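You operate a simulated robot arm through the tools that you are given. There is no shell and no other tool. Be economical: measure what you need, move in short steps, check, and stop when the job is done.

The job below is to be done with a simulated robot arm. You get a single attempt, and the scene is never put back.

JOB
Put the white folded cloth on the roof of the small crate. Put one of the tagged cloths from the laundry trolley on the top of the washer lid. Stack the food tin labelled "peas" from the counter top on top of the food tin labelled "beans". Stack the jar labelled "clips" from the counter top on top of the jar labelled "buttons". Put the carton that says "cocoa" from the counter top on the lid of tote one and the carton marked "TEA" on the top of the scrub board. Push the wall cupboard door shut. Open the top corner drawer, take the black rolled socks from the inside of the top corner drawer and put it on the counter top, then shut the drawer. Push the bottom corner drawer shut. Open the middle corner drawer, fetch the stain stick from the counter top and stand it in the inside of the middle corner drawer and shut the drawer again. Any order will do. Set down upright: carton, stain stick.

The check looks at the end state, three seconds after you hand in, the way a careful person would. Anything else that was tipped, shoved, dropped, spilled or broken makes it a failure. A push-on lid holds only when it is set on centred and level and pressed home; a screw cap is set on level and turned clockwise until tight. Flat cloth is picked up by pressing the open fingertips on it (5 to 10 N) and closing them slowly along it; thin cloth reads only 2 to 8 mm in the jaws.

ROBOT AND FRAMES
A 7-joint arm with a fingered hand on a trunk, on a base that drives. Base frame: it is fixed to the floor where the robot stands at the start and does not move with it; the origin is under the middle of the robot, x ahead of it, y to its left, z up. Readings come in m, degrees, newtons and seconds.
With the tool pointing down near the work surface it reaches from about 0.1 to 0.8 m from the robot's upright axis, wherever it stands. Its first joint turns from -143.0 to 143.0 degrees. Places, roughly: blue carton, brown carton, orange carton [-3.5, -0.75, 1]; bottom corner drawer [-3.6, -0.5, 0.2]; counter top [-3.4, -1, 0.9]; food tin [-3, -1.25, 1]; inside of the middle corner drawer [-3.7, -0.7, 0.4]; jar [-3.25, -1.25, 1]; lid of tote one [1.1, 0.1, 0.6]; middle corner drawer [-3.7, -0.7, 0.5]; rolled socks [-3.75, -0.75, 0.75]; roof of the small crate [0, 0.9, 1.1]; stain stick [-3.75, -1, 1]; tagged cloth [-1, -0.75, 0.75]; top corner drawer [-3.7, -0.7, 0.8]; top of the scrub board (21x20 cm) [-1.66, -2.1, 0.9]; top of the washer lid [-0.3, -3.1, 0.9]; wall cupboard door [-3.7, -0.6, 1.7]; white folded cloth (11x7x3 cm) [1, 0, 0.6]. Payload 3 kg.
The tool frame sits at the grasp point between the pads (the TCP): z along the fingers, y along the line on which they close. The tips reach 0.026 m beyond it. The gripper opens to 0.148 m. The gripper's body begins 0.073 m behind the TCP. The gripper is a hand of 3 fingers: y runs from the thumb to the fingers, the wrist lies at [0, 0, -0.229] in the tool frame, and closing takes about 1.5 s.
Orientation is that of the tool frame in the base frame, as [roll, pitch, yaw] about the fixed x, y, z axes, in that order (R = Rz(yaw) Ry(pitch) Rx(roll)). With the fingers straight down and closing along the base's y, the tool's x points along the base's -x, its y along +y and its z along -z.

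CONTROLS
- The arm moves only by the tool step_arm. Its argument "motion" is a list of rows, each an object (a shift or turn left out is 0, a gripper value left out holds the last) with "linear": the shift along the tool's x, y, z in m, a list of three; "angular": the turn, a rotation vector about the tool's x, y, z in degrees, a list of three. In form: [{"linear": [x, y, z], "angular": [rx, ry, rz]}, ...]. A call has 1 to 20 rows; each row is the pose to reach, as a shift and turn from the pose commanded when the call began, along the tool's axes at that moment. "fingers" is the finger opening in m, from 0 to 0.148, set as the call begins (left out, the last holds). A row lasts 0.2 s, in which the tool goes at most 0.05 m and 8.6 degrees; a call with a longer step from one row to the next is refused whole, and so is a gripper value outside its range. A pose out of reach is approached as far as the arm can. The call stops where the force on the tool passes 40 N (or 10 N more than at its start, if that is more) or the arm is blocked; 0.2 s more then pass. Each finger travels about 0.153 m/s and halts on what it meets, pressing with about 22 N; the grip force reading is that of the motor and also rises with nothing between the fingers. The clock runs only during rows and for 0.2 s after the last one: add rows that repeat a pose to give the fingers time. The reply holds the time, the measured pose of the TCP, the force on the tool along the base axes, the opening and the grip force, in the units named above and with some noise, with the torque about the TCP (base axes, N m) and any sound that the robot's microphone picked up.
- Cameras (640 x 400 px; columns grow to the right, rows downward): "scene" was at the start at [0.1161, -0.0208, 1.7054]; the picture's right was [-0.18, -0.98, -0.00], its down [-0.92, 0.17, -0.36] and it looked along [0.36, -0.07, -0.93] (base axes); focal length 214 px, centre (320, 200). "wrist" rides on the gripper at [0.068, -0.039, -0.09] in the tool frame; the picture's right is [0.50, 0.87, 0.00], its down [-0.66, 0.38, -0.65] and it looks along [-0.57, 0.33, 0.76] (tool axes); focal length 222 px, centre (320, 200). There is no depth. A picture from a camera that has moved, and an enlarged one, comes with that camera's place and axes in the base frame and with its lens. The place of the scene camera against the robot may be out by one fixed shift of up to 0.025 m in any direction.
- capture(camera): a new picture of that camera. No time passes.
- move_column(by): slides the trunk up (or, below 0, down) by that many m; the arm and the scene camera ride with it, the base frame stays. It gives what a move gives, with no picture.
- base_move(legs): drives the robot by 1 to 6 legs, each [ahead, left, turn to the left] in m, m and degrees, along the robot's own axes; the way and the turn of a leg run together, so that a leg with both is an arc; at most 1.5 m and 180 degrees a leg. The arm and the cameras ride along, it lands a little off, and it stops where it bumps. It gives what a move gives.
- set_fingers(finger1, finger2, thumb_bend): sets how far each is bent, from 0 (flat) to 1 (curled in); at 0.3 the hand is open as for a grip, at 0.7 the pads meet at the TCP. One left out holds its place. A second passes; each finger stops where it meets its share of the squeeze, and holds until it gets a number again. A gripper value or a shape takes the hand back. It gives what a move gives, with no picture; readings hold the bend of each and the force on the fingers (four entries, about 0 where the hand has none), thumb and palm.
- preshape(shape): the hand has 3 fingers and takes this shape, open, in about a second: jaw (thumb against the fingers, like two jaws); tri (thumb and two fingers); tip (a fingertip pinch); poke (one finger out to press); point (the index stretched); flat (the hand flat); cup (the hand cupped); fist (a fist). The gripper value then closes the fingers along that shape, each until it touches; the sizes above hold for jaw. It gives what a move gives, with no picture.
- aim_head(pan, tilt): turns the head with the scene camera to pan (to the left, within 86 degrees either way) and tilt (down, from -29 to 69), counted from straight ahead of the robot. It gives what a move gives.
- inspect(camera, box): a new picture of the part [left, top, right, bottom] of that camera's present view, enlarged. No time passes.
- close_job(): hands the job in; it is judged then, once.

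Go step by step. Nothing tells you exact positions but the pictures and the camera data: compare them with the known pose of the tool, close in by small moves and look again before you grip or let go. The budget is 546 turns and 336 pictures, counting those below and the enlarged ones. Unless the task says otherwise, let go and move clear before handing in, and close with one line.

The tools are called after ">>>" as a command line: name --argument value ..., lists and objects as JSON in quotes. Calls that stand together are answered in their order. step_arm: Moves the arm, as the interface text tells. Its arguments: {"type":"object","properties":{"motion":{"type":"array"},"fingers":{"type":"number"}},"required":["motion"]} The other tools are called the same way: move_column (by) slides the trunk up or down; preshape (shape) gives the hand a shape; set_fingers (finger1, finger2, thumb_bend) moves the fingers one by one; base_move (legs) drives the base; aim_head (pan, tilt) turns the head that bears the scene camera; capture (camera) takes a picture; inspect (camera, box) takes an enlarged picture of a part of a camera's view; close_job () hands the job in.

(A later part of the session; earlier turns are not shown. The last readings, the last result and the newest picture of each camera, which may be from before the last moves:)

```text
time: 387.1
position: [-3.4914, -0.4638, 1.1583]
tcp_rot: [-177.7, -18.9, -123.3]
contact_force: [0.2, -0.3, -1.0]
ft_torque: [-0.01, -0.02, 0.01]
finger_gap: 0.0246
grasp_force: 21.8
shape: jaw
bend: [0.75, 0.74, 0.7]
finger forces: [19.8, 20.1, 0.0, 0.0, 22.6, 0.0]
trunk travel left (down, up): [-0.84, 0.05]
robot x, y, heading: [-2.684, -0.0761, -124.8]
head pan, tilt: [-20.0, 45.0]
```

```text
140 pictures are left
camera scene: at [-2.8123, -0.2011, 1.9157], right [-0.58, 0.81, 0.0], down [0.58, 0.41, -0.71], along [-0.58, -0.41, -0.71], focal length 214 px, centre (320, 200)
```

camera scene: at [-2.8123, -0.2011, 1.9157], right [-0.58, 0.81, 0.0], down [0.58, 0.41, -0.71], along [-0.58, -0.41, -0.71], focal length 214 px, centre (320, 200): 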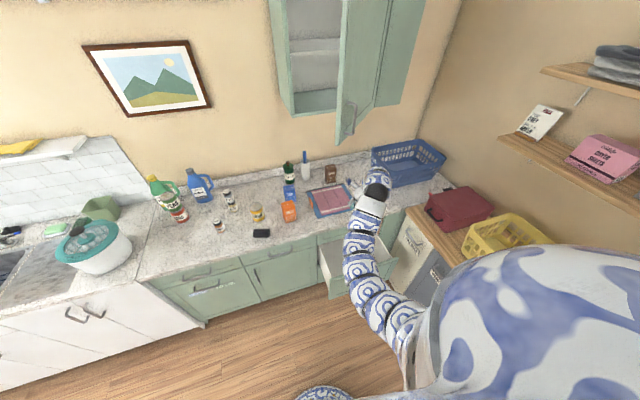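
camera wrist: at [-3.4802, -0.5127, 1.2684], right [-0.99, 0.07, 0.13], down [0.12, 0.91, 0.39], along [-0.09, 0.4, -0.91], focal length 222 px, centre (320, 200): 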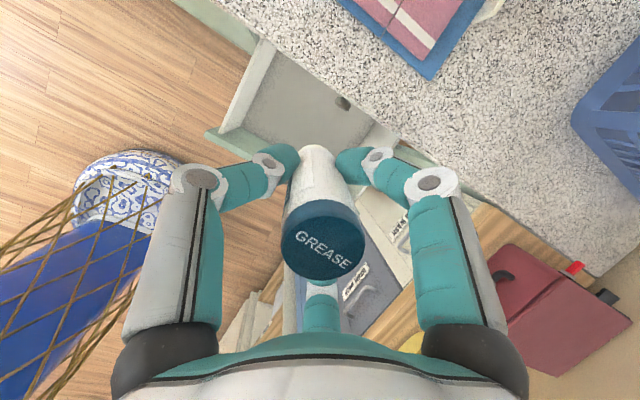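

The cupboard door has swung open again (my arm must have caught it); I'll reshut it later. First the stick: nudge forward 2 cm and lower the column into the drawer.

>>> base_move --legs '[[0.022, 0, 0]]'

>>> move_column --by -0.35

>>> capture --camera "wrist"

>>> aim_head --pan -10 --tilt 45

>>> inspect --camera "scene" --box '[240, 100, 440, 300]'

```text
time: 387.9
position: [-3.5046, -0.4834, 1.1557]
tcp_rot: [-177.6, -18.8, -123.5]
contact_force: [-0.3, -0.6, -1.5]
ft_torque: [0.1, -0.01, -0.04]
finger_gap: 0.0249
grasp_force: 21.6
shape: jaw
bend: [0.75, 0.74, 0.7]
finger forces: [20.0, 20.1, 0.1, 0.0, 22.6, 0.0]
trunk travel left (down, up): [-0.84, 0.05]
robot x, y, heading: [-2.6938, -0.0963, -124.7]
head pan, tilt: [-20.0, 45.0]
```

```text
time: 391.3
position: [-3.504, -0.4821, 0.8074]
tcp_rot: [-177.6, -18.8, -123.6]
contact_force: [-0.1, -0.2, -1.3]
ft_torque: [0.02, 0.03, -0.01]
finger_gap: 0.0246
grasp_force: 21.8
shape: jaw
bend: [0.75, 0.74, 0.7]
finger forces: [19.9, 20.1, 0.0, 0.0, 22.6, 0.0]
trunk travel left (down, up): [-0.49, 0.4]
robot x, y, heading: [-2.69, -0.0939, -124.8]
head pan, tilt: [-20.0, 45.0]
```

```text
139 pictures are left
camera wrist: at [-3.4928, -0.5306, 0.918], right [-0.99, 0.07, 0.13], down [0.12, 0.91, 0.39], along [-0.09, 0.4, -0.91], focal length 222 px, centre (320, 200)
```

wrist: 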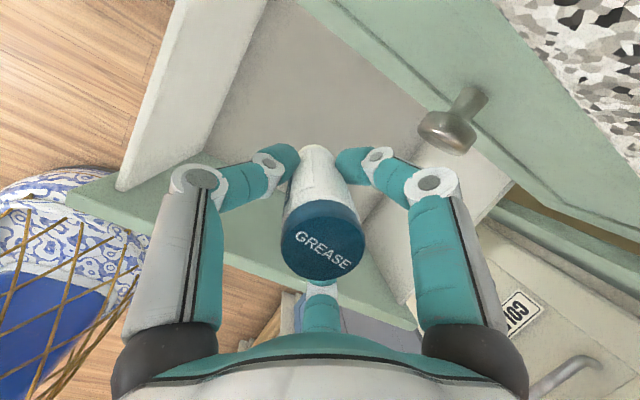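

```text
time: 392.0
position: [-3.5031, -0.481, 0.8086]
tcp_rot: [-177.6, -18.9, -123.5]
contact_force: [0.0, 0.4, -0.5]
ft_torque: [-0.03, 0.02, -0.02]
finger_gap: 0.0249
grasp_force: 22.3
shape: jaw
bend: [0.75, 0.74, 0.7]
finger forces: [19.8, 20.1, 0.0, 0.0, 22.6, 0.0]
trunk travel left (down, up): [-0.49, 0.4]
robot x, y, heading: [-2.6979, -0.0973, -124.3]
head pan, tilt: [-10.0, 45.0]
```

```text
2.00 times, centred on (340, 200) of scene
camera zoom: at [-2.8155, -0.2296, 1.5656], right [-0.71, 0.7, 0.0], down [0.5, 0.5, -0.71], along [-0.5, -0.5, -0.71], focal length 429 px, centre (280, 200)
```

zoom: 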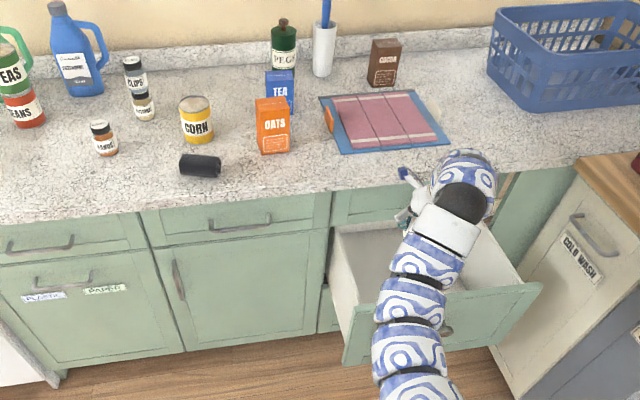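

The stick is going down inside the open drawer. Lowering further in steps.

>>> move_column --by -0.1

>>> move_column --by -0.05

>>> capture --camera "wrist"

```text
time: 393.4
position: [-3.504, -0.4817, 0.7075]
tcp_rot: [-177.6, -18.9, -123.5]
contact_force: [1.1, -0.4, -0.4]
ft_torque: [0.05, 0.0, -0.02]
finger_gap: 0.0249
grasp_force: 22.5
shape: jaw
bend: [0.75, 0.74, 0.7]
finger forces: [19.9, 20.1, 0.0, 0.0, 22.6, 0.1]
trunk travel left (down, up): [-0.39, 0.5]
robot x, y, heading: [-2.6953, -0.0931, -124.5]
head pan, tilt: [-10.0, 45.0]
```

```text
time: 394.3
position: [-3.5036, -0.481, 0.659]
tcp_rot: [-177.6, -18.8, -123.5]
contact_force: [0.4, 0.3, -0.8]
ft_torque: [0.03, 0.01, 0.0]
finger_gap: 0.0248
grasp_force: 21.6
shape: jaw
bend: [0.75, 0.74, 0.7]
finger forces: [19.9, 20.0, 0.1, 0.1, 22.6, 0.0]
trunk travel left (down, up): [-0.34, 0.55]
robot x, y, heading: [-2.6927, -0.0969, -124.4]
head pan, tilt: [-10.0, 45.0]
```

```text
137 pictures are left
camera wrist: at [-3.4928, -0.5306, 0.7681], right [-0.99, 0.07, 0.13], down [0.12, 0.91, 0.39], along [-0.09, 0.4, -0.91], focal length 222 px, centre (320, 200)
```

wrist: 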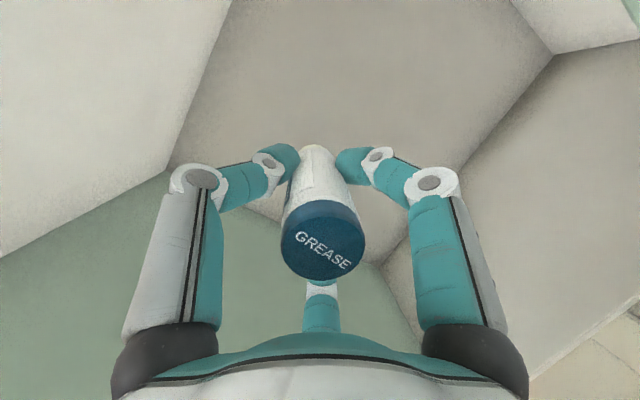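

The floor is deeper (~0.43). I'll shift 2.5 cm inward so the wrist clears the front rim, then keep lowering.

>>> base_move --legs '[[0.025, 0, 0]]'

>>> move_column --by -0.06

>>> capture --camera "wrist"

>>> inspect --camera "scene" --box '[240, 60, 440, 260]'

```text
time: 395.1
position: [-3.5175, -0.5034, 0.6574]
tcp_rot: [-177.6, -18.9, -123.6]
contact_force: [1.0, -0.3, -0.3]
ft_torque: [0.01, 0.02, -0.01]
finger_gap: 0.0244
grasp_force: 22.4
shape: jaw
bend: [0.75, 0.74, 0.7]
finger forces: [20.0, 20.1, 0.0, 0.0, 22.6, 0.0]
trunk travel left (down, up): [-0.34, 0.55]
robot x, y, heading: [-2.7101, -0.1188, -124.4]
head pan, tilt: [-10.0, 45.0]
```

```text
time: 396.1
position: [-3.5174, -0.5034, 0.5977]
tcp_rot: [-177.6, -18.9, -123.6]
contact_force: [0.6, -0.4, -1.3]
ft_torque: [-0.01, 0.0, 0.0]
finger_gap: 0.0248
grasp_force: 22.2
shape: jaw
bend: [0.75, 0.74, 0.7]
finger forces: [19.9, 20.1, 0.0, 0.0, 22.6, 0.0]
trunk travel left (down, up): [-0.28, 0.61]
robot x, y, heading: [-2.7082, -0.1162, -124.5]
head pan, tilt: [-10.0, 45.0]
```

```text
136 pictures are left
camera wrist: at [-3.5074, -0.5515, 0.7081], right [-0.99, 0.07, 0.13], down [0.12, 0.91, 0.39], along [-0.09, 0.4, -0.91], focal length 222 px, centre (320, 200)
```

wrist: 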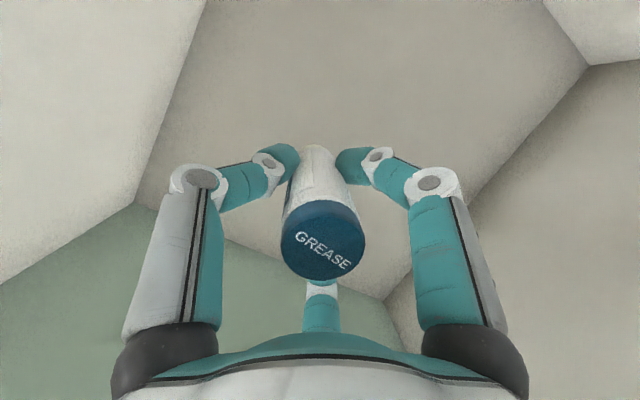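

```text
2.00 times, centred on (340, 160) of scene
camera zoom: at [-2.8298, -0.2506, 1.3556], right [-0.71, 0.7, 0.0], down [0.5, 0.5, -0.71], along [-0.5, -0.5, -0.71], focal length 429 px, centre (280, 280)
```

zoom: 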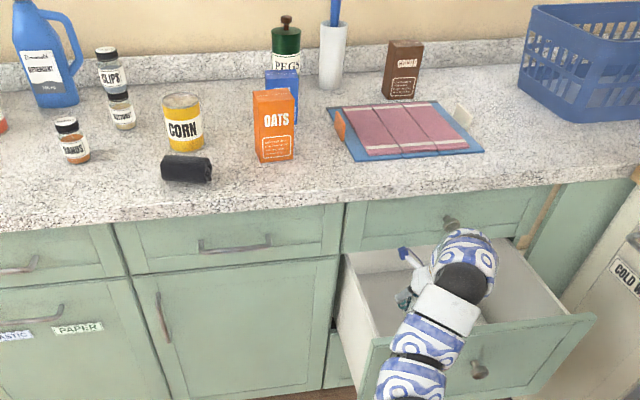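

>>> move_column --by -0.03

>>> move_column --by -0.02

>>> inspect --camera "scene" --box '[280, 120, 440, 280]'

```text
time: 396.9
position: [-3.5175, -0.5035, 0.5671]
tcp_rot: [-177.7, -19.0, -123.5]
contact_force: [-0.2, -0.6, -1.2]
ft_torque: [-0.01, 0.02, -0.02]
finger_gap: 0.0249
grasp_force: 21.5
shape: jaw
bend: [0.75, 0.74, 0.7]
finger forces: [19.9, 20.1, 0.0, 0.1, 22.5, 0.0]
trunk travel left (down, up): [-0.25, 0.64]
robot x, y, heading: [-2.7065, -0.1144, -124.6]
head pan, tilt: [-10.0, 45.0]
```

```text
time: 397.5
position: [-3.5187, -0.502, 0.5481]
tcp_rot: [-177.6, -18.9, -123.4]
contact_force: [-0.3, 0.2, -1.8]
ft_torque: [0.01, -0.03, 0.01]
finger_gap: 0.0249
grasp_force: 21.8
shape: jaw
bend: [0.75, 0.74, 0.7]
finger forces: [19.9, 20.1, 0.0, 0.1, 22.6, 0.0]
trunk travel left (down, up): [-0.23, 0.66]
robot x, y, heading: [-2.7055, -0.119, -124.3]
head pan, tilt: [-10.0, 45.0]
```

```text
2.50 times, centred on (360, 200) of scene
camera zoom: at [-2.8299, -0.2506, 1.3056], right [-0.71, 0.7, 0.0], down [0.5, 0.5, -0.71], along [-0.5, -0.5, -0.71], focal length 536 px, centre (220, 200)
```

zoom: 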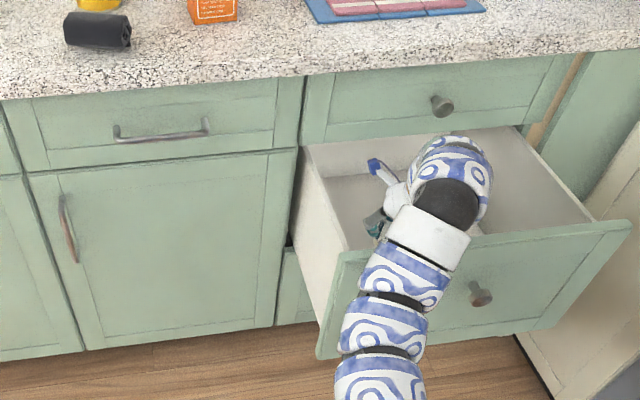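

>>> move_column --by -0.02

>>> move_column --by -0.015

>>> capture --camera "wrist"

>>> inspect --camera "scene" --box '[280, 120, 440, 280]'

```text
time: 398.2
position: [-3.5186, -0.5029, 0.5274]
tcp_rot: [-177.6, -18.9, -123.4]
contact_force: [0.4, 0.2, -1.9]
ft_torque: [0.01, -0.01, -0.01]
finger_gap: 0.025
grasp_force: 22.0
shape: jaw
bend: [0.75, 0.74, 0.7]
finger forces: [20.0, 20.1, 0.0, 0.0, 22.6, 0.1]
trunk travel left (down, up): [-0.21, 0.68]
robot x, y, heading: [-2.7089, -0.1152, -124.4]
head pan, tilt: [-10.0, 45.0]
```

```text
time: 398.8
position: [-3.5181, -0.5033, 0.512]
tcp_rot: [-177.6, -18.9, -123.4]
contact_force: [0.6, 0.8, -1.6]
ft_torque: [0.02, 0.03, -0.02]
finger_gap: 0.0248
grasp_force: 21.9
shape: jaw
bend: [0.75, 0.74, 0.7]
finger forces: [19.8, 20.2, 0.1, 0.1, 22.6, 0.0]
trunk travel left (down, up): [-0.195, 0.695]
robot x, y, heading: [-2.7099, -0.1191, -124.7]
head pan, tilt: [-10.0, 45.0]
```

```text
133 pictures are left
camera wrist: at [-3.5074, -0.5515, 0.623], right [-0.99, 0.07, 0.13], down [0.12, 0.91, 0.39], along [-0.09, 0.4, -0.91], focal length 222 px, centre (320, 200)
```

wrist: 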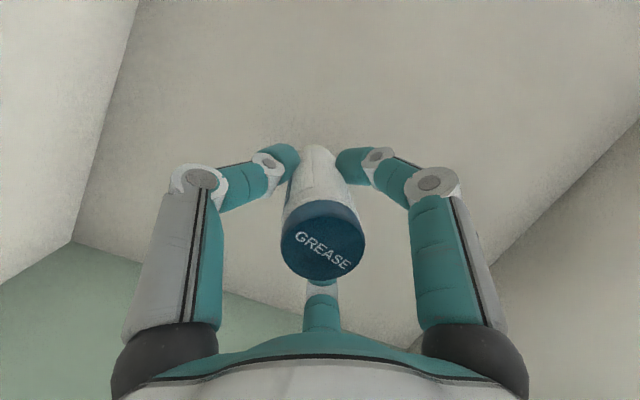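

```text
2.50 times, centred on (360, 200) of scene
camera zoom: at [-2.8299, -0.2507, 1.2706], right [-0.71, 0.7, 0.0], down [0.5, 0.5, -0.71], along [-0.5, -0.5, -0.71], focal length 536 px, centre (220, 200)
```

zoom: 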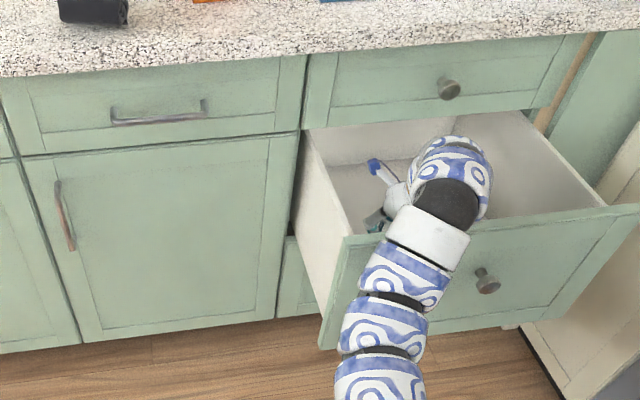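

>>> move_column --by -0.01

>>> move_column --by -0.01

```text
time: 399.4
position: [-3.5181, -0.503, 0.5027]
tcp_rot: [-177.6, -18.9, -123.4]
contact_force: [-1.5, 0.0, -1.0]
ft_torque: [0.02, -0.02, 0.03]
finger_gap: 0.0244
grasp_force: 21.8
shape: jaw
bend: [0.75, 0.74, 0.7]
finger forces: [19.9, 20.1, 0.0, 0.0, 22.5, 0.0]
trunk travel left (down, up): [-0.185, 0.705]
robot x, y, heading: [-2.7059, -0.1158, -124.6]
head pan, tilt: [-10.0, 45.0]
```

```text
time: 400.0
position: [-3.518, -0.5046, 0.4938]
tcp_rot: [-177.6, -18.9, -123.5]
contact_force: [-0.2, -0.4, -1.5]
ft_torque: [0.03, 0.0, 0.01]
finger_gap: 0.0245
grasp_force: 21.8
shape: jaw
bend: [0.75, 0.74, 0.7]
finger forces: [19.9, 20.1, 0.0, 0.0, 22.6, 0.1]
trunk travel left (down, up): [-0.175, 0.715]
robot x, y, heading: [-2.7075, -0.1113, -124.4]
head pan, tilt: [-10.0, 45.0]
```

>>> move_column --by -0.01

>>> move_column --by -0.01

>>> capture --camera "wrist"

>>> inspect --camera "scene" --box '[280, 120, 440, 280]'

```text
time: 400.6
position: [-3.519, -0.502, 0.4873]
tcp_rot: [-177.8, -19.2, -123.4]
contact_force: [-1.4, -5.1, 22.9]
ft_torque: [-0.22, -0.04, -0.08]
finger_gap: 0.0259
grasp_force: 21.9
shape: jaw
bend: [0.75, 0.75, 0.7]
finger forces: [23.7, 22.0, 0.0, 0.1, 26.7, 0.0]
trunk travel left (down, up): [-0.165, 0.725]
robot x, y, heading: [-2.708, -0.1155, -124.6]
head pan, tilt: [-10.0, 45.0]
```

```text
time: 401.1
position: [-3.5172, -0.5013, 0.4885]
tcp_rot: [-178.1, -19.8, -123.4]
contact_force: [2.8, -0.6, 8.0]
ft_torque: [0.08, -0.17, 0.03]
finger_gap: 0.0267
grasp_force: 22.5
shape: jaw
bend: [0.75, 0.76, 0.7]
finger forces: [20.1, 23.1, 0.0, 0.1, 26.0, 0.0]
trunk travel left (down, up): [-0.155, 0.735]
robot x, y, heading: [-2.7106, -0.1165, -124.4]
head pan, tilt: [-10.0, 45.0]
```

```text
131 pictures are left
camera wrist: at [-3.5058, -0.549, 0.5977], right [-0.99, 0.08, 0.14], down [0.13, 0.92, 0.38], along [-0.1, 0.39, -0.91], focal length 222 px, centre (320, 200)
```

wrist: 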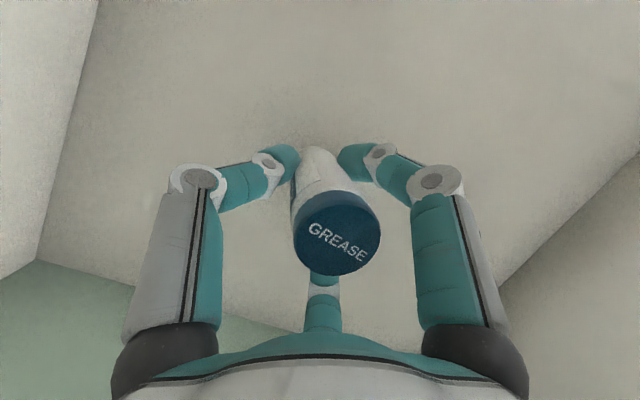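

```text
2.50 times, centred on (360, 200) of scene
camera zoom: at [-2.8213, -0.2462, 1.234], right [-0.71, 0.7, 0.0], down [0.49, 0.5, -0.71], along [-0.5, -0.51, -0.7], focal length 536 px, centre (220, 200)
```

zoom: 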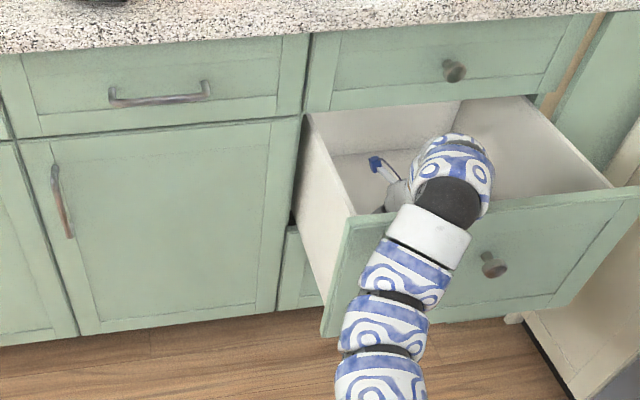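

The stick has touched the drawer floor. I'll ease up 8 mm and check its posture.

>>> move_column --by 0.009

>>> capture --camera "wrist"

```text
time: 401.7
position: [-3.517, -0.501, 0.4844]
tcp_rot: [-177.9, -19.2, -123.4]
contact_force: [-2.8, -4.2, 26.6]
ft_torque: [-0.11, -0.06, -0.07]
finger_gap: 0.0272
grasp_force: 21.6
shape: jaw
bend: [0.75, 0.76, 0.69]
finger forces: [24.4, 23.6, 0.0, 0.1, 26.9, 0.1]
trunk travel left (down, up): [-0.164, 0.726]
robot x, y, heading: [-2.7077, -0.1145, -124.8]
head pan, tilt: [-10.0, 45.0]
```

```text
129 pictures are left
camera wrist: at [-3.5052, -0.5498, 0.5955], right [-0.99, 0.07, 0.13], down [0.12, 0.91, 0.39], along [-0.09, 0.4, -0.91], focal length 222 px, centre (320, 200)
```

wrist: 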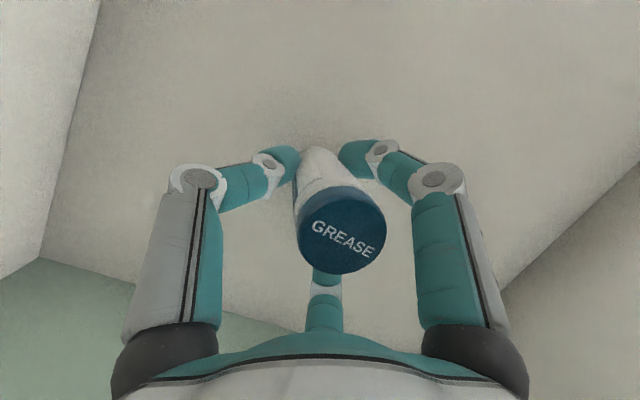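

The stick has tilted about 7° in the grip. I'll raise it off the floor and rotate it back upright.

>>> move_column --by 0.022

>>> step_arm --motion '[{"angular": [-2.8, 1.85, -1]}, {"angular": [-5.6, 3.7, -2]}, {"angular": [-5.6, 3.7, -2]}]'

>>> capture --camera "wrist"

>>> inspect --camera "scene" --box '[280, 120, 440, 280]'

```text
time: 402.4
position: [-3.518, -0.5026, 0.5011]
tcp_rot: [-177.5, -18.7, -123.5]
contact_force: [-0.2, -0.1, -0.6]
ft_torque: [-0.02, 0.03, 0.03]
finger_gap: 0.0265
grasp_force: 22.2
shape: jaw
bend: [0.75, 0.75, 0.7]
finger forces: [20.4, 20.0, 0.0, 0.0, 23.5, 0.0]
trunk travel left (down, up): [-0.186, 0.704]
robot x, y, heading: [-2.7073, -0.1172, -124.7]
head pan, tilt: [-10.0, 45.0]
```

```text
time: 403.2
position: [-3.5187, -0.5031, 0.5048]
tcp_rot: [176.0, -22.6, -121.3]
contact_force: [-0.5, -0.3, -0.7]
ft_torque: [0.02, -0.03, -0.01]
finger_gap: 0.0265
grasp_force: 22.0
shape: jaw
bend: [0.75, 0.75, 0.7]
finger forces: [20.2, 20.0, 0.0, 0.0, 23.5, 0.0]
trunk travel left (down, up): [-0.186, 0.704]
robot x, y, heading: [-2.7116, -0.1153, -124.5]
head pan, tilt: [-10.0, 45.0]
```

```text
128 pictures are left
camera wrist: at [-3.4947, -0.5517, 0.6119], right [-0.97, 0.07, 0.25], down [0.17, 0.91, 0.37], along [-0.2, 0.4, -0.89], focal length 222 px, centre (320, 200)
```

wrist: 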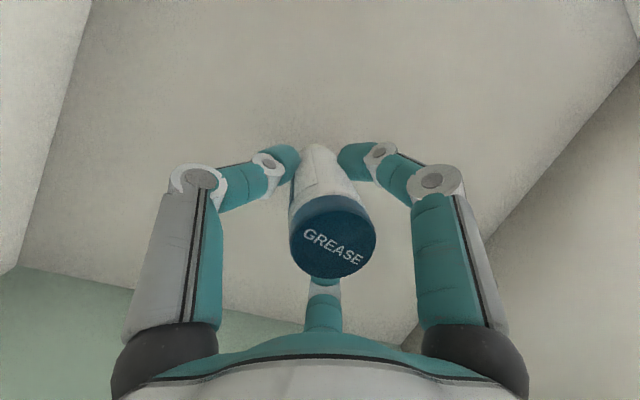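

```text
2.50 times, centred on (360, 200) of scene
camera zoom: at [-2.8299, -0.2506, 1.2616], right [-0.71, 0.7, 0.0], down [0.5, 0.5, -0.71], along [-0.5, -0.5, -0.71], focal length 536 px, centre (220, 200)
```

zoom: 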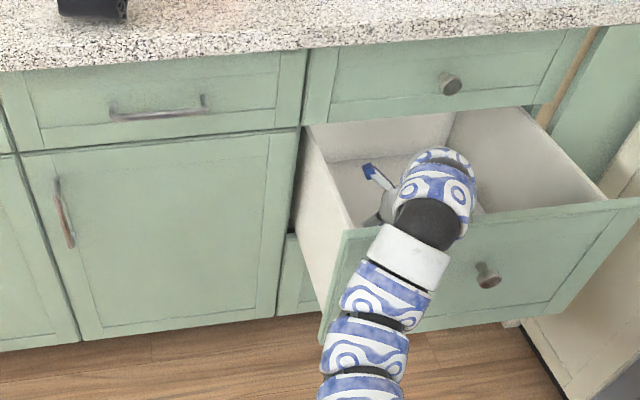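

Slightly over-corrected; I'll rotate back 3° and lower gently to light contact.

>>> step_arm --motion '[{"angular": [2.4, -1.6, 0.9]}, {"angular": [2.4, -1.6, 0.9]}]'

>>> move_column --by -0.006

>>> move_column --by -0.004

```text
time: 403.8
position: [-3.5176, -0.5027, 0.5029]
tcp_rot: [178.8, -21.1, -122.4]
contact_force: [0.5, -0.1, -1.8]
ft_torque: [0.01, 0.01, -0.02]
finger_gap: 0.0267
grasp_force: 22.3
shape: jaw
bend: [0.75, 0.75, 0.7]
finger forces: [20.2, 20.1, 0.1, 0.0, 23.4, 0.0]
trunk travel left (down, up): [-0.186, 0.704]
robot x, y, heading: [-2.7092, -0.1155, -124.4]
head pan, tilt: [-10.0, 45.0]
```

```text
time: 404.4
position: [-3.5186, -0.5036, 0.4968]
tcp_rot: [178.8, -20.9, -122.3]
contact_force: [0.1, -0.2, -0.2]
ft_torque: [-0.02, 0.01, 0.0]
finger_gap: 0.0264
grasp_force: 22.0
shape: jaw
bend: [0.75, 0.75, 0.7]
finger forces: [20.2, 20.0, 0.1, 0.0, 23.5, 0.0]
trunk travel left (down, up): [-0.18, 0.71]
robot x, y, heading: [-2.7095, -0.1165, -124.6]
head pan, tilt: [-10.0, 45.0]
```

```text
time: 404.9
position: [-3.5186, -0.5035, 0.4942]
tcp_rot: [178.8, -21.0, -122.4]
contact_force: [0.4, -0.6, -0.6]
ft_torque: [-0.01, -0.02, 0.02]
finger_gap: 0.0262
grasp_force: 22.5
shape: jaw
bend: [0.75, 0.75, 0.7]
finger forces: [20.2, 20.1, 0.0, 0.1, 23.5, 0.1]
trunk travel left (down, up): [-0.176, 0.714]
robot x, y, heading: [-2.7036, -0.117, -124.4]
head pan, tilt: [-10.0, 45.0]
```

>>> move_column --by -0.004

>>> move_column --by -0.003

>>> move_column --by -0.003

```text
time: 405.4
position: [-3.5174, -0.5033, 0.4933]
tcp_rot: [178.7, -21.1, -122.3]
contact_force: [0.4, 0.7, -0.6]
ft_torque: [0.01, 0.0, -0.05]
finger_gap: 0.0261
grasp_force: 22.2
shape: jaw
bend: [0.75, 0.75, 0.7]
finger forces: [20.2, 20.1, 0.0, 0.1, 23.5, 0.1]
trunk travel left (down, up): [-0.172, 0.718]
robot x, y, heading: [-2.7045, -0.1175, -124.7]
head pan, tilt: [-10.0, 45.0]
```

```text
time: 405.9
position: [-3.5189, -0.5024, 0.4929]
tcp_rot: [178.7, -21.5, -122.3]
contact_force: [-0.3, 0.6, -1.4]
ft_torque: [0.0, 0.01, -0.01]
finger_gap: 0.0265
grasp_force: 22.4
shape: jaw
bend: [0.75, 0.75, 0.7]
finger forces: [20.2, 20.1, 0.0, 0.0, 23.5, 0.0]
trunk travel left (down, up): [-0.169, 0.721]
robot x, y, heading: [-2.7087, -0.1183, -124.4]
head pan, tilt: [-10.0, 45.0]
```

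```text
time: 406.4
position: [-3.5193, -0.5019, 0.4939]
tcp_rot: [178.6, -21.7, -122.3]
contact_force: [-0.2, 0.8, -1.2]
ft_torque: [0.01, 0.0, 0.0]
finger_gap: 0.0264
grasp_force: 21.6
shape: jaw
bend: [0.75, 0.75, 0.7]
finger forces: [20.2, 20.2, 0.0, 0.1, 23.5, 0.1]
trunk travel left (down, up): [-0.166, 0.724]
robot x, y, heading: [-2.7082, -0.1141, -124.6]
head pan, tilt: [-10.0, 45.0]
```

The arm link is resting on the drawer's rim. I'll raise a bit, move 2.5 cm further in, and lower again.

>>> move_column --by 0.015

>>> base_move --legs '[[0.025, 0, 0]]'

>>> move_column --by -0.012

>>> move_column --by -0.004

```text
time: 407.1
position: [-3.5172, -0.5044, 0.4942]
tcp_rot: [178.9, -20.8, -122.2]
contact_force: [-0.4, 0.2, -1.1]
ft_torque: [0.01, -0.04, 0.0]
finger_gap: 0.0263
grasp_force: 22.1
shape: jaw
bend: [0.75, 0.75, 0.7]
finger forces: [20.3, 20.1, 0.1, 0.1, 23.5, 0.0]
trunk travel left (down, up): [-0.181, 0.709]
robot x, y, heading: [-2.7099, -0.113, -124.5]
head pan, tilt: [-10.0, 45.0]
```

```text
time: 407.9
position: [-3.5325, -0.523, 0.4986]
tcp_rot: [178.8, -21.1, -122.2]
contact_force: [0.3, 0.1, -0.2]
ft_torque: [0.02, -0.03, 0.03]
finger_gap: 0.0265
grasp_force: 21.6
shape: jaw
bend: [0.75, 0.75, 0.7]
finger forces: [20.1, 20.1, 0.0, 0.1, 23.5, 0.0]
trunk travel left (down, up): [-0.181, 0.709]
robot x, y, heading: [-2.724, -0.1388, -125.0]
head pan, tilt: [-10.0, 45.0]
```

```text
time: 408.5
position: [-3.5349, -0.5224, 0.4939]
tcp_rot: [178.7, -21.4, -122.3]
contact_force: [-0.4, 0.2, -1.0]
ft_torque: [-0.01, 0.0, 0.0]
finger_gap: 0.0266
grasp_force: 21.8
shape: jaw
bend: [0.75, 0.75, 0.7]
finger forces: [20.2, 20.3, 0.0, 0.0, 23.4, 0.0]
trunk travel left (down, up): [-0.169, 0.721]
robot x, y, heading: [-2.7241, -0.1363, -124.6]
head pan, tilt: [-10.0, 45.0]
```

```text
time: 409.0
position: [-3.5333, -0.521, 0.4955]
tcp_rot: [178.4, -21.9, -122.4]
contact_force: [0.8, 0.9, -1.5]
ft_torque: [-0.02, -0.01, 0.04]
finger_gap: 0.026
grasp_force: 21.7
shape: jaw
bend: [0.75, 0.75, 0.7]
finger forces: [20.2, 20.1, 0.0, 0.0, 23.5, 0.0]
trunk travel left (down, up): [-0.165, 0.725]
robot x, y, heading: [-2.7197, -0.1392, -124.6]
head pan, tilt: [-10.0, 45.0]
```

The forearm itself is too low across the rim. I'll lift the stick back out, bring the base closer with the arm bent more (higher elbow), and try again.

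>>> move_column --by 0.34

>>> step_arm --motion '[{"linear": [-0.0369, -0.006, -0.0142]}, {"linear": [-0.0738, -0.012, -0.0283]}, {"linear": [-0.1108, -0.018, -0.0425]}, {"linear": [-0.1477, -0.024, -0.0566]}, {"linear": [-0.1846, -0.03, -0.0708]}, {"linear": [-0.2123, -0.0345, -0.0814]}]'

>>> base_move --legs '[[0.2, 0, 0]]'

>>> capture --camera "wrist"

>>> capture --camera "scene"

```text
time: 411.3
position: [-3.5318, -0.5202, 0.7279]
tcp_rot: [178.9, -20.3, -122.4]
contact_force: [0.2, 0.9, -10.2]
ft_torque: [0.55, 0.24, -0.02]
finger_gap: 0.0265
grasp_force: 21.7
shape: jaw
bend: [0.75, 0.75, 0.7]
finger forces: [20.2, 20.2, 0.0, 0.0, 23.5, 0.0]
trunk travel left (down, up): [-0.416, 0.474]
robot x, y, heading: [-2.7224, -0.1357, -124.7]
head pan, tilt: [-10.0, 45.0]
stopped: the force on the tool passed its limit at 46 N (the readings are from after the stop); the commanded pose is now the measured one
```

```text
time: 412.7
position: [-3.3935, -0.362, 0.7273]
tcp_rot: [179.1, -20.2, -122.4]
contact_force: [0.1, -0.4, -1.2]
ft_torque: [-0.01, -0.03, -0.01]
finger_gap: 0.0253
grasp_force: 21.8
shape: jaw
bend: [0.75, 0.75, 0.7]
finger forces: [20.9, 21.2, 0.1, 0.0, 23.9, 0.1]
out of reach, approached as far as the arm can: row 6
trunk travel left (down, up): [-0.416, 0.474]
robot x, y, heading: [-2.7242, -0.1373, -124.6]
head pan, tilt: [-10.0, 45.0]
```

```text
time: 414.3
position: [-3.5074, -0.5283, 0.7283]
tcp_rot: [178.9, -20.3, -122.3]
contact_force: [-1.4, -1.4, -4.7]
ft_torque: [0.43, -0.05, -0.05]
finger_gap: 0.0253
grasp_force: 21.8
shape: jaw
bend: [0.75, 0.75, 0.7]
finger forces: [20.8, 21.1, 0.1, 0.0, 23.8, 0.0]
trunk travel left (down, up): [-0.416, 0.474]
robot x, y, heading: [-2.8375, -0.3002, -124.4]
head pan, tilt: [-10.0, 45.0]
```

```text
126 pictures are left
camera wrist: at [-3.4907, -0.5774, 0.8369], right [-0.98, 0.07, 0.19], down [0.14, 0.91, 0.39], along [-0.14, 0.41, -0.9], focal length 222 px, centre (320, 200)
```

wrist: 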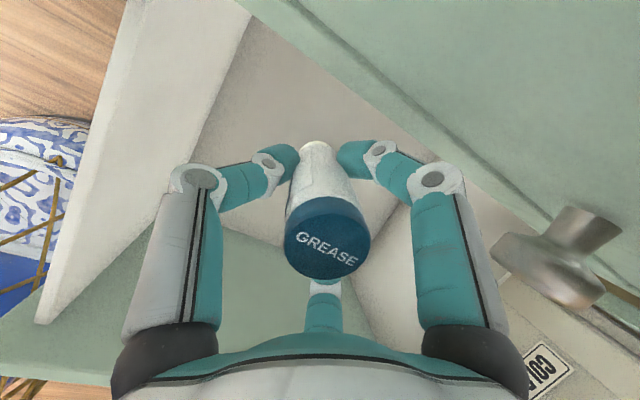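

```text
125 pictures are left
camera scene: at [-2.9584, -0.4369, 1.4914], right [-0.71, 0.7, 0.0], down [0.5, 0.5, -0.71], along [-0.5, -0.5, -0.71], focal length 214 px, centre (320, 200)
```

scene: 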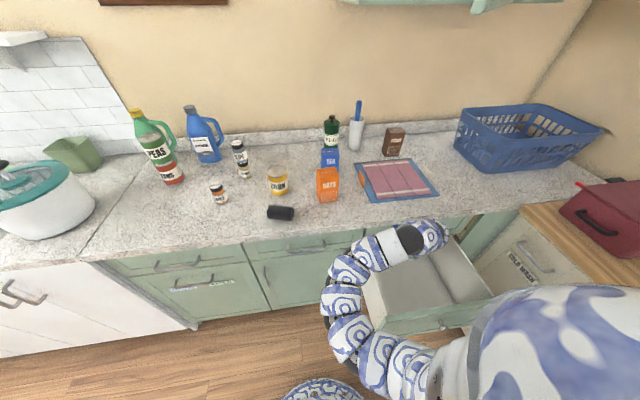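

I'm now closer with the elbow higher, but the hand is touching the upper drawer front. Backing off 3 cm.

>>> base_move --legs '[[-0.035, 0, 0]]'

>>> capture --camera "wrist"

>>> inspect --camera "scene" --box '[320, 180, 500, 340]'

```text
time: 415.1
position: [-3.4872, -0.498, 0.7276]
tcp_rot: [179.0, -20.2, -122.3]
contact_force: [-0.6, 0.1, -1.3]
ft_torque: [0.0, -0.01, 0.0]
finger_gap: 0.0254
grasp_force: 22.0
shape: jaw
bend: [0.75, 0.75, 0.7]
finger forces: [20.8, 21.2, 0.0, 0.1, 23.9, 0.1]
trunk travel left (down, up): [-0.416, 0.474]
robot x, y, heading: [-2.8115, -0.2749, -124.2]
head pan, tilt: [-10.0, 45.0]
```

```text
124 pictures are left
camera wrist: at [-3.4697, -0.5482, 0.8372], right [-0.98, 0.07, 0.19], down [0.14, 0.91, 0.39], along [-0.14, 0.41, -0.9], focal length 222 px, centre (320, 200)
```

wrist: 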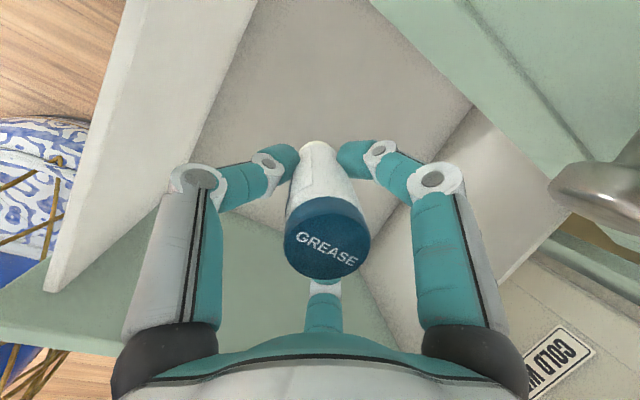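

```text
2.50 times, centred on (410, 260) of scene
camera zoom: at [-2.9374, -0.4071, 1.4915], right [-0.71, 0.7, 0.0], down [0.5, 0.5, -0.71], along [-0.5, -0.5, -0.71], focal length 536 px, centre (95, 50)
```

zoom: 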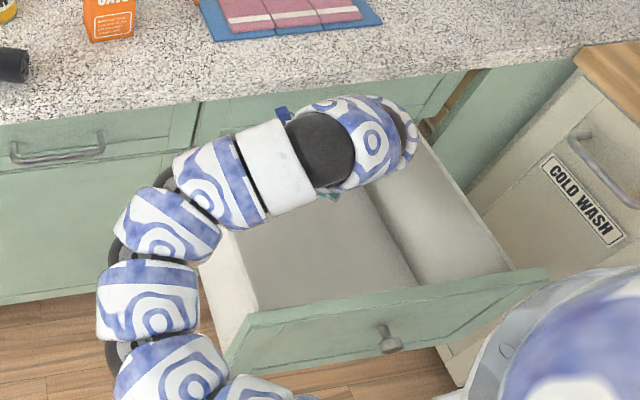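

The stick is vertical again, and the arm now reaches in from the left side, clear of the front rim. Lowering again.

>>> move_column --by -0.15

>>> move_column --by -0.06

>>> capture --camera "wrist"

>>> inspect --camera "scene" --box '[320, 140, 500, 300]'

```text
time: 416.9
position: [-3.4867, -0.4974, 0.5794]
tcp_rot: [178.9, -20.4, -122.3]
contact_force: [-0.2, 0.4, -1.0]
ft_torque: [0.0, 0.02, 0.0]
finger_gap: 0.0254
grasp_force: 22.1
shape: jaw
bend: [0.75, 0.75, 0.7]
finger forces: [20.8, 21.2, 0.0, 0.0, 24.0, 0.1]
trunk travel left (down, up): [-0.266, 0.624]
robot x, y, heading: [-2.817, -0.2771, -124.3]
head pan, tilt: [-10.0, 45.0]
```

```text
time: 417.9
position: [-3.4863, -0.499, 0.5184]
tcp_rot: [179.0, -20.3, -122.4]
contact_force: [0.2, 0.3, -1.4]
ft_torque: [-0.01, -0.02, 0.01]
finger_gap: 0.025
grasp_force: 22.3
shape: jaw
bend: [0.75, 0.75, 0.7]
finger forces: [20.8, 21.3, 0.0, 0.0, 23.9, 0.0]
trunk travel left (down, up): [-0.206, 0.684]
robot x, y, heading: [-2.8172, -0.2739, -124.5]
head pan, tilt: [-10.0, 45.0]
```

```text
122 pictures are left
camera wrist: at [-3.4697, -0.5482, 0.6272], right [-0.98, 0.07, 0.19], down [0.14, 0.91, 0.39], along [-0.14, 0.41, -0.9], focal length 222 px, centre (320, 200)
```

wrist: 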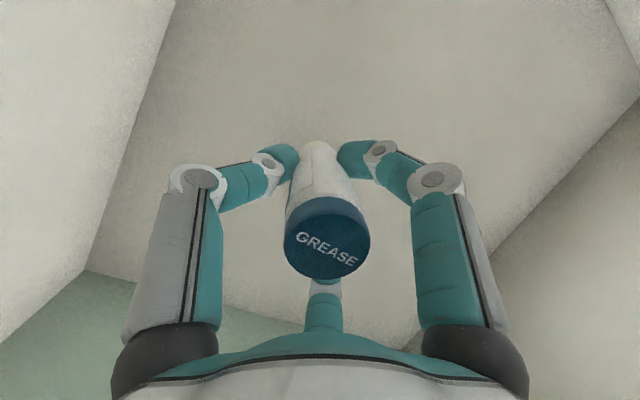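

```text
2.50 times, centred on (410, 220) of scene
camera zoom: at [-2.9374, -0.4071, 1.2815], right [-0.71, 0.7, 0.0], down [0.5, 0.5, -0.71], along [-0.5, -0.5, -0.71], focal length 536 px, centre (95, 150)
```

zoom: 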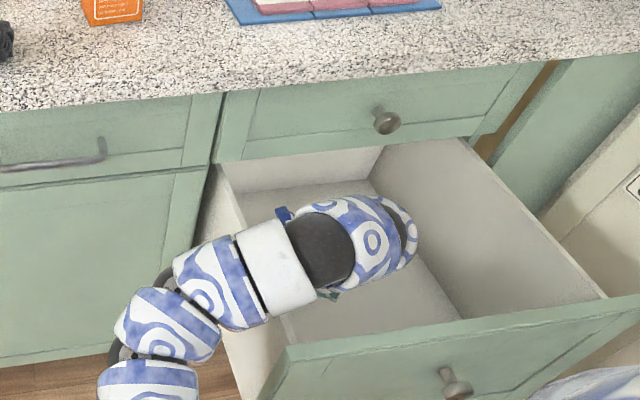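

>>> move_column --by -0.02

>>> move_column --by -0.006

>>> move_column --by -0.004

```text
time: 418.5
position: [-3.4865, -0.4981, 0.4978]
tcp_rot: [179.0, -20.2, -122.3]
contact_force: [-0.1, 0.2, -1.0]
ft_torque: [-0.01, 0.03, -0.01]
finger_gap: 0.0255
grasp_force: 22.1
shape: jaw
bend: [0.75, 0.75, 0.7]
finger forces: [20.8, 21.2, 0.0, 0.0, 23.9, 0.0]
trunk travel left (down, up): [-0.186, 0.704]
robot x, y, heading: [-2.8144, -0.2717, -124.2]
head pan, tilt: [-10.0, 45.0]
```

```text
time: 419.1
position: [-3.4869, -0.498, 0.4919]
tcp_rot: [179.1, -20.3, -122.3]
contact_force: [0.2, 0.1, -1.6]
ft_torque: [0.0, 0.0, 0.01]
finger_gap: 0.0252
grasp_force: 22.2
shape: jaw
bend: [0.75, 0.75, 0.7]
finger forces: [20.7, 21.2, 0.0, 0.1, 23.9, 0.0]
trunk travel left (down, up): [-0.18, 0.71]
robot x, y, heading: [-2.8153, -0.2769, -124.5]
head pan, tilt: [-10.0, 45.0]
```

```text
time: 419.6
position: [-3.487, -0.4989, 0.4883]
tcp_rot: [179.0, -20.4, -122.3]
contact_force: [0.2, 0.1, -0.3]
ft_torque: [-0.01, -0.01, 0.01]
finger_gap: 0.0254
grasp_force: 22.5
shape: jaw
bend: [0.75, 0.75, 0.7]
finger forces: [21.0, 21.3, 0.1, 0.1, 23.9, 0.1]
trunk travel left (down, up): [-0.176, 0.714]
robot x, y, heading: [-2.8149, -0.277, -124.5]
head pan, tilt: [-10.0, 45.0]
```

>>> move_column --by -0.003

>>> capture --camera "wrist"

```text
time: 420.1
position: [-3.4873, -0.4982, 0.4874]
tcp_rot: [179.0, -20.4, -122.4]
contact_force: [-1.7, -1.5, 18.1]
ft_torque: [-0.09, 0.01, -0.03]
finger_gap: 0.0257
grasp_force: 22.0
shape: jaw
bend: [0.75, 0.75, 0.7]
finger forces: [24.9, 23.3, 0.0, 0.1, 24.5, 0.0]
trunk travel left (down, up): [-0.173, 0.717]
robot x, y, heading: [-2.8155, -0.275, -124.6]
head pan, tilt: [-10.0, 45.0]
```

```text
120 pictures are left
camera wrist: at [-3.4696, -0.5483, 0.5958], right [-0.98, 0.07, 0.19], down [0.14, 0.91, 0.39], along [-0.14, 0.41, -0.9], focal length 222 px, centre (320, 200)
```

wrist: 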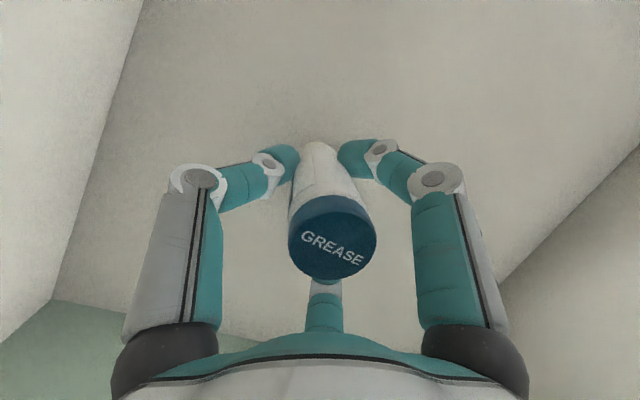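

Firm contact with the stick upright. Easing 2 mm and opening.

>>> move_column --by 0.002

>>> step_arm --motion '[{"linear": [0, 0, 0]}, {"linear": [0, 0, 0]}, {"linear": [0, 0, 0]}, {"linear": [0, 0, 0]}]' --fingers 0.07

>>> capture --camera "wrist"

```text
time: 420.7
position: [-3.4862, -0.4985, 0.4875]
tcp_rot: [179.0, -20.4, -122.3]
contact_force: [-1.0, -0.3, 8.9]
ft_torque: [-0.08, 0.01, -0.01]
finger_gap: 0.0254
grasp_force: 22.1
shape: jaw
bend: [0.75, 0.75, 0.7]
finger forces: [23.4, 22.2, 0.1, 0.0, 24.6, 0.1]
trunk travel left (down, up): [-0.175, 0.715]
robot x, y, heading: [-2.8178, -0.272, -124.5]
head pan, tilt: [-10.0, 45.0]
```

```text
time: 421.7
position: [-3.4867, -0.498, 0.487]
tcp_rot: [179.0, -20.3, -122.3]
contact_force: [-0.2, 0.8, -0.2]
ft_torque: [0.01, -0.01, -0.01]
finger_gap: 0.0697
grasp_force: 0.0
shape: jaw
bend: [0.38, 0.38, 0.7]
finger forces: [0.0, 0.0, 0.0, 0.0, 0.0, 0.0]
trunk travel left (down, up): [-0.175, 0.715]
robot x, y, heading: [-2.8148, -0.272, -125.0]
head pan, tilt: [-10.0, 45.0]
```

```text
119 pictures are left
camera wrist: at [-3.4696, -0.5481, 0.5961], right [-0.98, 0.07, 0.19], down [0.14, 0.91, 0.39], along [-0.14, 0.41, -0.9], focal length 222 px, centre (320, 200)
```

wrist: 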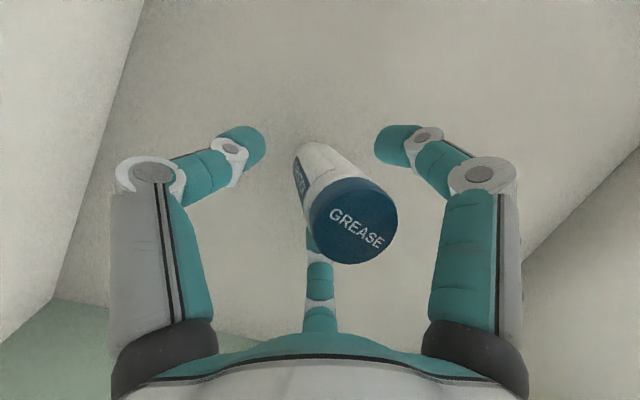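

The stick stands upright on its own. Rising straight up, then out.

>>> move_column --by 0.12

>>> capture --camera "wrist"

>>> move_column --by 0.1

>>> base_move --legs '[[-0.07, 0, 0]]'

>>> move_column --by 0.15

>>> capture --camera "wrist"

```text
time: 423.2
position: [-3.487, -0.4987, 0.6077]
tcp_rot: [179.0, -20.4, -122.3]
contact_force: [-0.3, 0.0, -1.0]
ft_torque: [-0.02, -0.01, -0.02]
finger_gap: 0.0694
grasp_force: 0.0
shape: jaw
bend: [0.38, 0.38, 0.7]
finger forces: [0.0, 0.0, 0.0, 0.0, 0.0, 0.0]
trunk travel left (down, up): [-0.295, 0.595]
robot x, y, heading: [-2.815, -0.2708, -124.6]
head pan, tilt: [-10.0, 45.0]
```

```text
118 pictures are left
camera wrist: at [-3.4697, -0.5482, 0.7161], right [-0.98, 0.07, 0.19], down [0.14, 0.91, 0.39], along [-0.14, 0.41, -0.9], focal length 222 px, centre (320, 200)
```

wrist: 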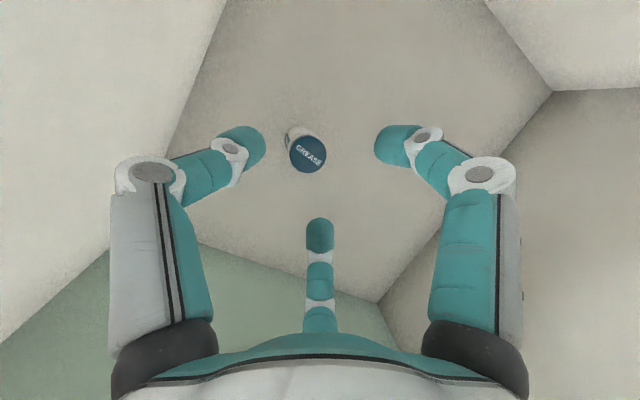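

```text
time: 424.5
position: [-3.4868, -0.4979, 0.7066]
tcp_rot: [179.0, -20.3, -122.3]
contact_force: [0.1, 0.3, 0.1]
ft_torque: [0.01, -0.02, -0.01]
finger_gap: 0.0693
grasp_force: 0.1
shape: jaw
bend: [0.38, 0.38, 0.7]
finger forces: [0.0, 0.1, 0.0, 0.0, 0.1, 0.1]
trunk travel left (down, up): [-0.395, 0.495]
robot x, y, heading: [-2.8127, -0.2732, -124.5]
head pan, tilt: [-10.0, 45.0]
```

```text
time: 425.5
position: [-3.4481, -0.4394, 0.7072]
tcp_rot: [179.0, -20.3, -122.4]
contact_force: [-0.1, -0.6, 0.5]
ft_torque: [0.0, 0.01, -0.02]
finger_gap: 0.0697
grasp_force: 0.0
shape: jaw
bend: [0.38, 0.38, 0.7]
finger forces: [0.0, 0.1, 0.0, 0.0, 0.1, 0.0]
trunk travel left (down, up): [-0.395, 0.495]
robot x, y, heading: [-2.7778, -0.2141, -124.7]
head pan, tilt: [-10.0, 45.0]
```

```text
time: 427.3
position: [-3.4472, -0.4395, 0.8574]
tcp_rot: [179.0, -20.3, -122.4]
contact_force: [0.7, -1.2, 0.6]
ft_torque: [0.0, 0.0, 0.0]
finger_gap: 0.0695
grasp_force: 0.0
shape: jaw
bend: [0.38, 0.38, 0.7]
finger forces: [0.0, 0.0, 0.0, 0.0, 0.0, 0.1]
trunk travel left (down, up): [-0.545, 0.345]
robot x, y, heading: [-2.7764, -0.2119, -124.3]
head pan, tilt: [-10.0, 45.0]
```

```text
117 pictures are left
camera wrist: at [-3.4301, -0.4895, 0.9661], right [-0.98, 0.07, 0.19], down [0.14, 0.91, 0.39], along [-0.14, 0.41, -0.9], focal length 222 px, centre (320, 200)
```

wrist: 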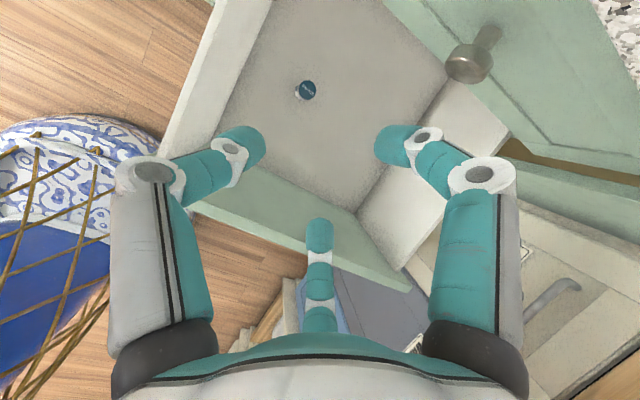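

The stick stands well inside. Now back away and prepare the horizontal hand to push the middle drawer shut gently.

>>> base_move --legs '[[-0.45, 0, 0]]'

>>> step_arm --motion '[{"angular": [0, 8, 0]}, {"angular": [0, 16, 0]}, {"angular": [0, 24, 0]}, {"angular": [0, 32, 0]}, {"angular": [0, 40, 0]}, {"angular": [0, 48, 0]}, {"angular": [0, 56, 0]}, {"angular": [0, 62, 0]}]' --fingers 0.0

>>> aim_head --pan -10 --tilt 35

>>> capture --camera "scene"

>>> capture --camera "wrist"

```text
time: 430.0
position: [-3.1901, -0.0682, 0.8572]
tcp_rot: [179.0, -20.3, -122.2]
contact_force: [0.6, 0.1, -0.4]
ft_torque: [0.04, -0.04, 0.03]
finger_gap: 0.0693
grasp_force: 0.0
shape: jaw
bend: [0.38, 0.38, 0.7]
finger forces: [0.0, 0.0, 0.0, 0.0, 0.1, 0.0]
trunk travel left (down, up): [-0.545, 0.345]
robot x, y, heading: [-2.5199, 0.1577, -124.3]
head pan, tilt: [-10.0, 45.0]
```

```text
time: 432.0
position: [-3.2379, -0.0565, 0.9111]
tcp_rot: [122.6, -80.5, -65.7]
contact_force: [-0.1, 0.0, 0.3]
ft_torque: [0.0, 0.01, -0.02]
finger_gap: 0.0
grasp_force: 22.0
shape: jaw
bend: [0.7, 0.7, 0.7]
finger forces: [0.0, 0.0, 0.1, 0.0, 0.0, 0.0]
out of reach, approached as far as the arm can: row 1, 2, 3, 4, 5, 6
trunk travel left (down, up): [-0.545, 0.345]
robot x, y, heading: [-2.5205, 0.1591, -124.4]
head pan, tilt: [-10.0, 45.0]
stopped in row 8: the arm was blocked; the commanded pose is now the measured one
```

```text
time: 432.7
position: [-3.2371, -0.0583, 0.9111]
tcp_rot: [122.6, -80.6, -65.7]
contact_force: [-0.4, 0.4, 0.0]
ft_torque: [-0.01, 0.0, 0.0]
finger_gap: 0.0001
grasp_force: 22.0
shape: jaw
bend: [0.7, 0.7, 0.7]
finger forces: [0.1, 0.0, 0.1, 0.0, 0.1, 0.0]
trunk travel left (down, up): [-0.545, 0.345]
robot x, y, heading: [-2.523, 0.1564, -124.3]
head pan, tilt: [-10.0, 35.0]
```

```text
116 pictures are left
camera scene: at [-2.6464, 0.0187, 1.6352], right [-0.71, 0.7, 0.0], down [0.4, 0.41, -0.82], along [-0.57, -0.59, -0.57], focal length 214 px, centre (320, 200)
```

scene: 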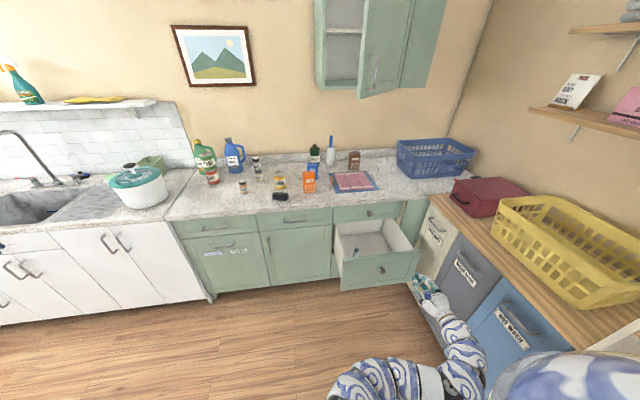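

```text
115 pictures are left
camera wrist: at [-3.1509, -0.0135, 0.9825], right [-0.69, 0.39, 0.61], down [0.0, 0.84, -0.54], along [-0.73, -0.37, -0.58], focal length 222 px, centre (320, 200)
```

wrist: 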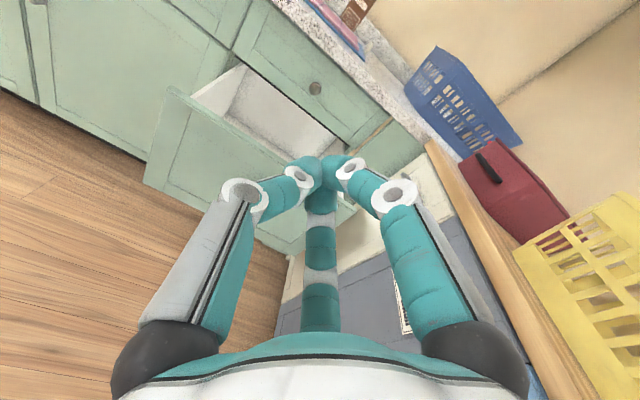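

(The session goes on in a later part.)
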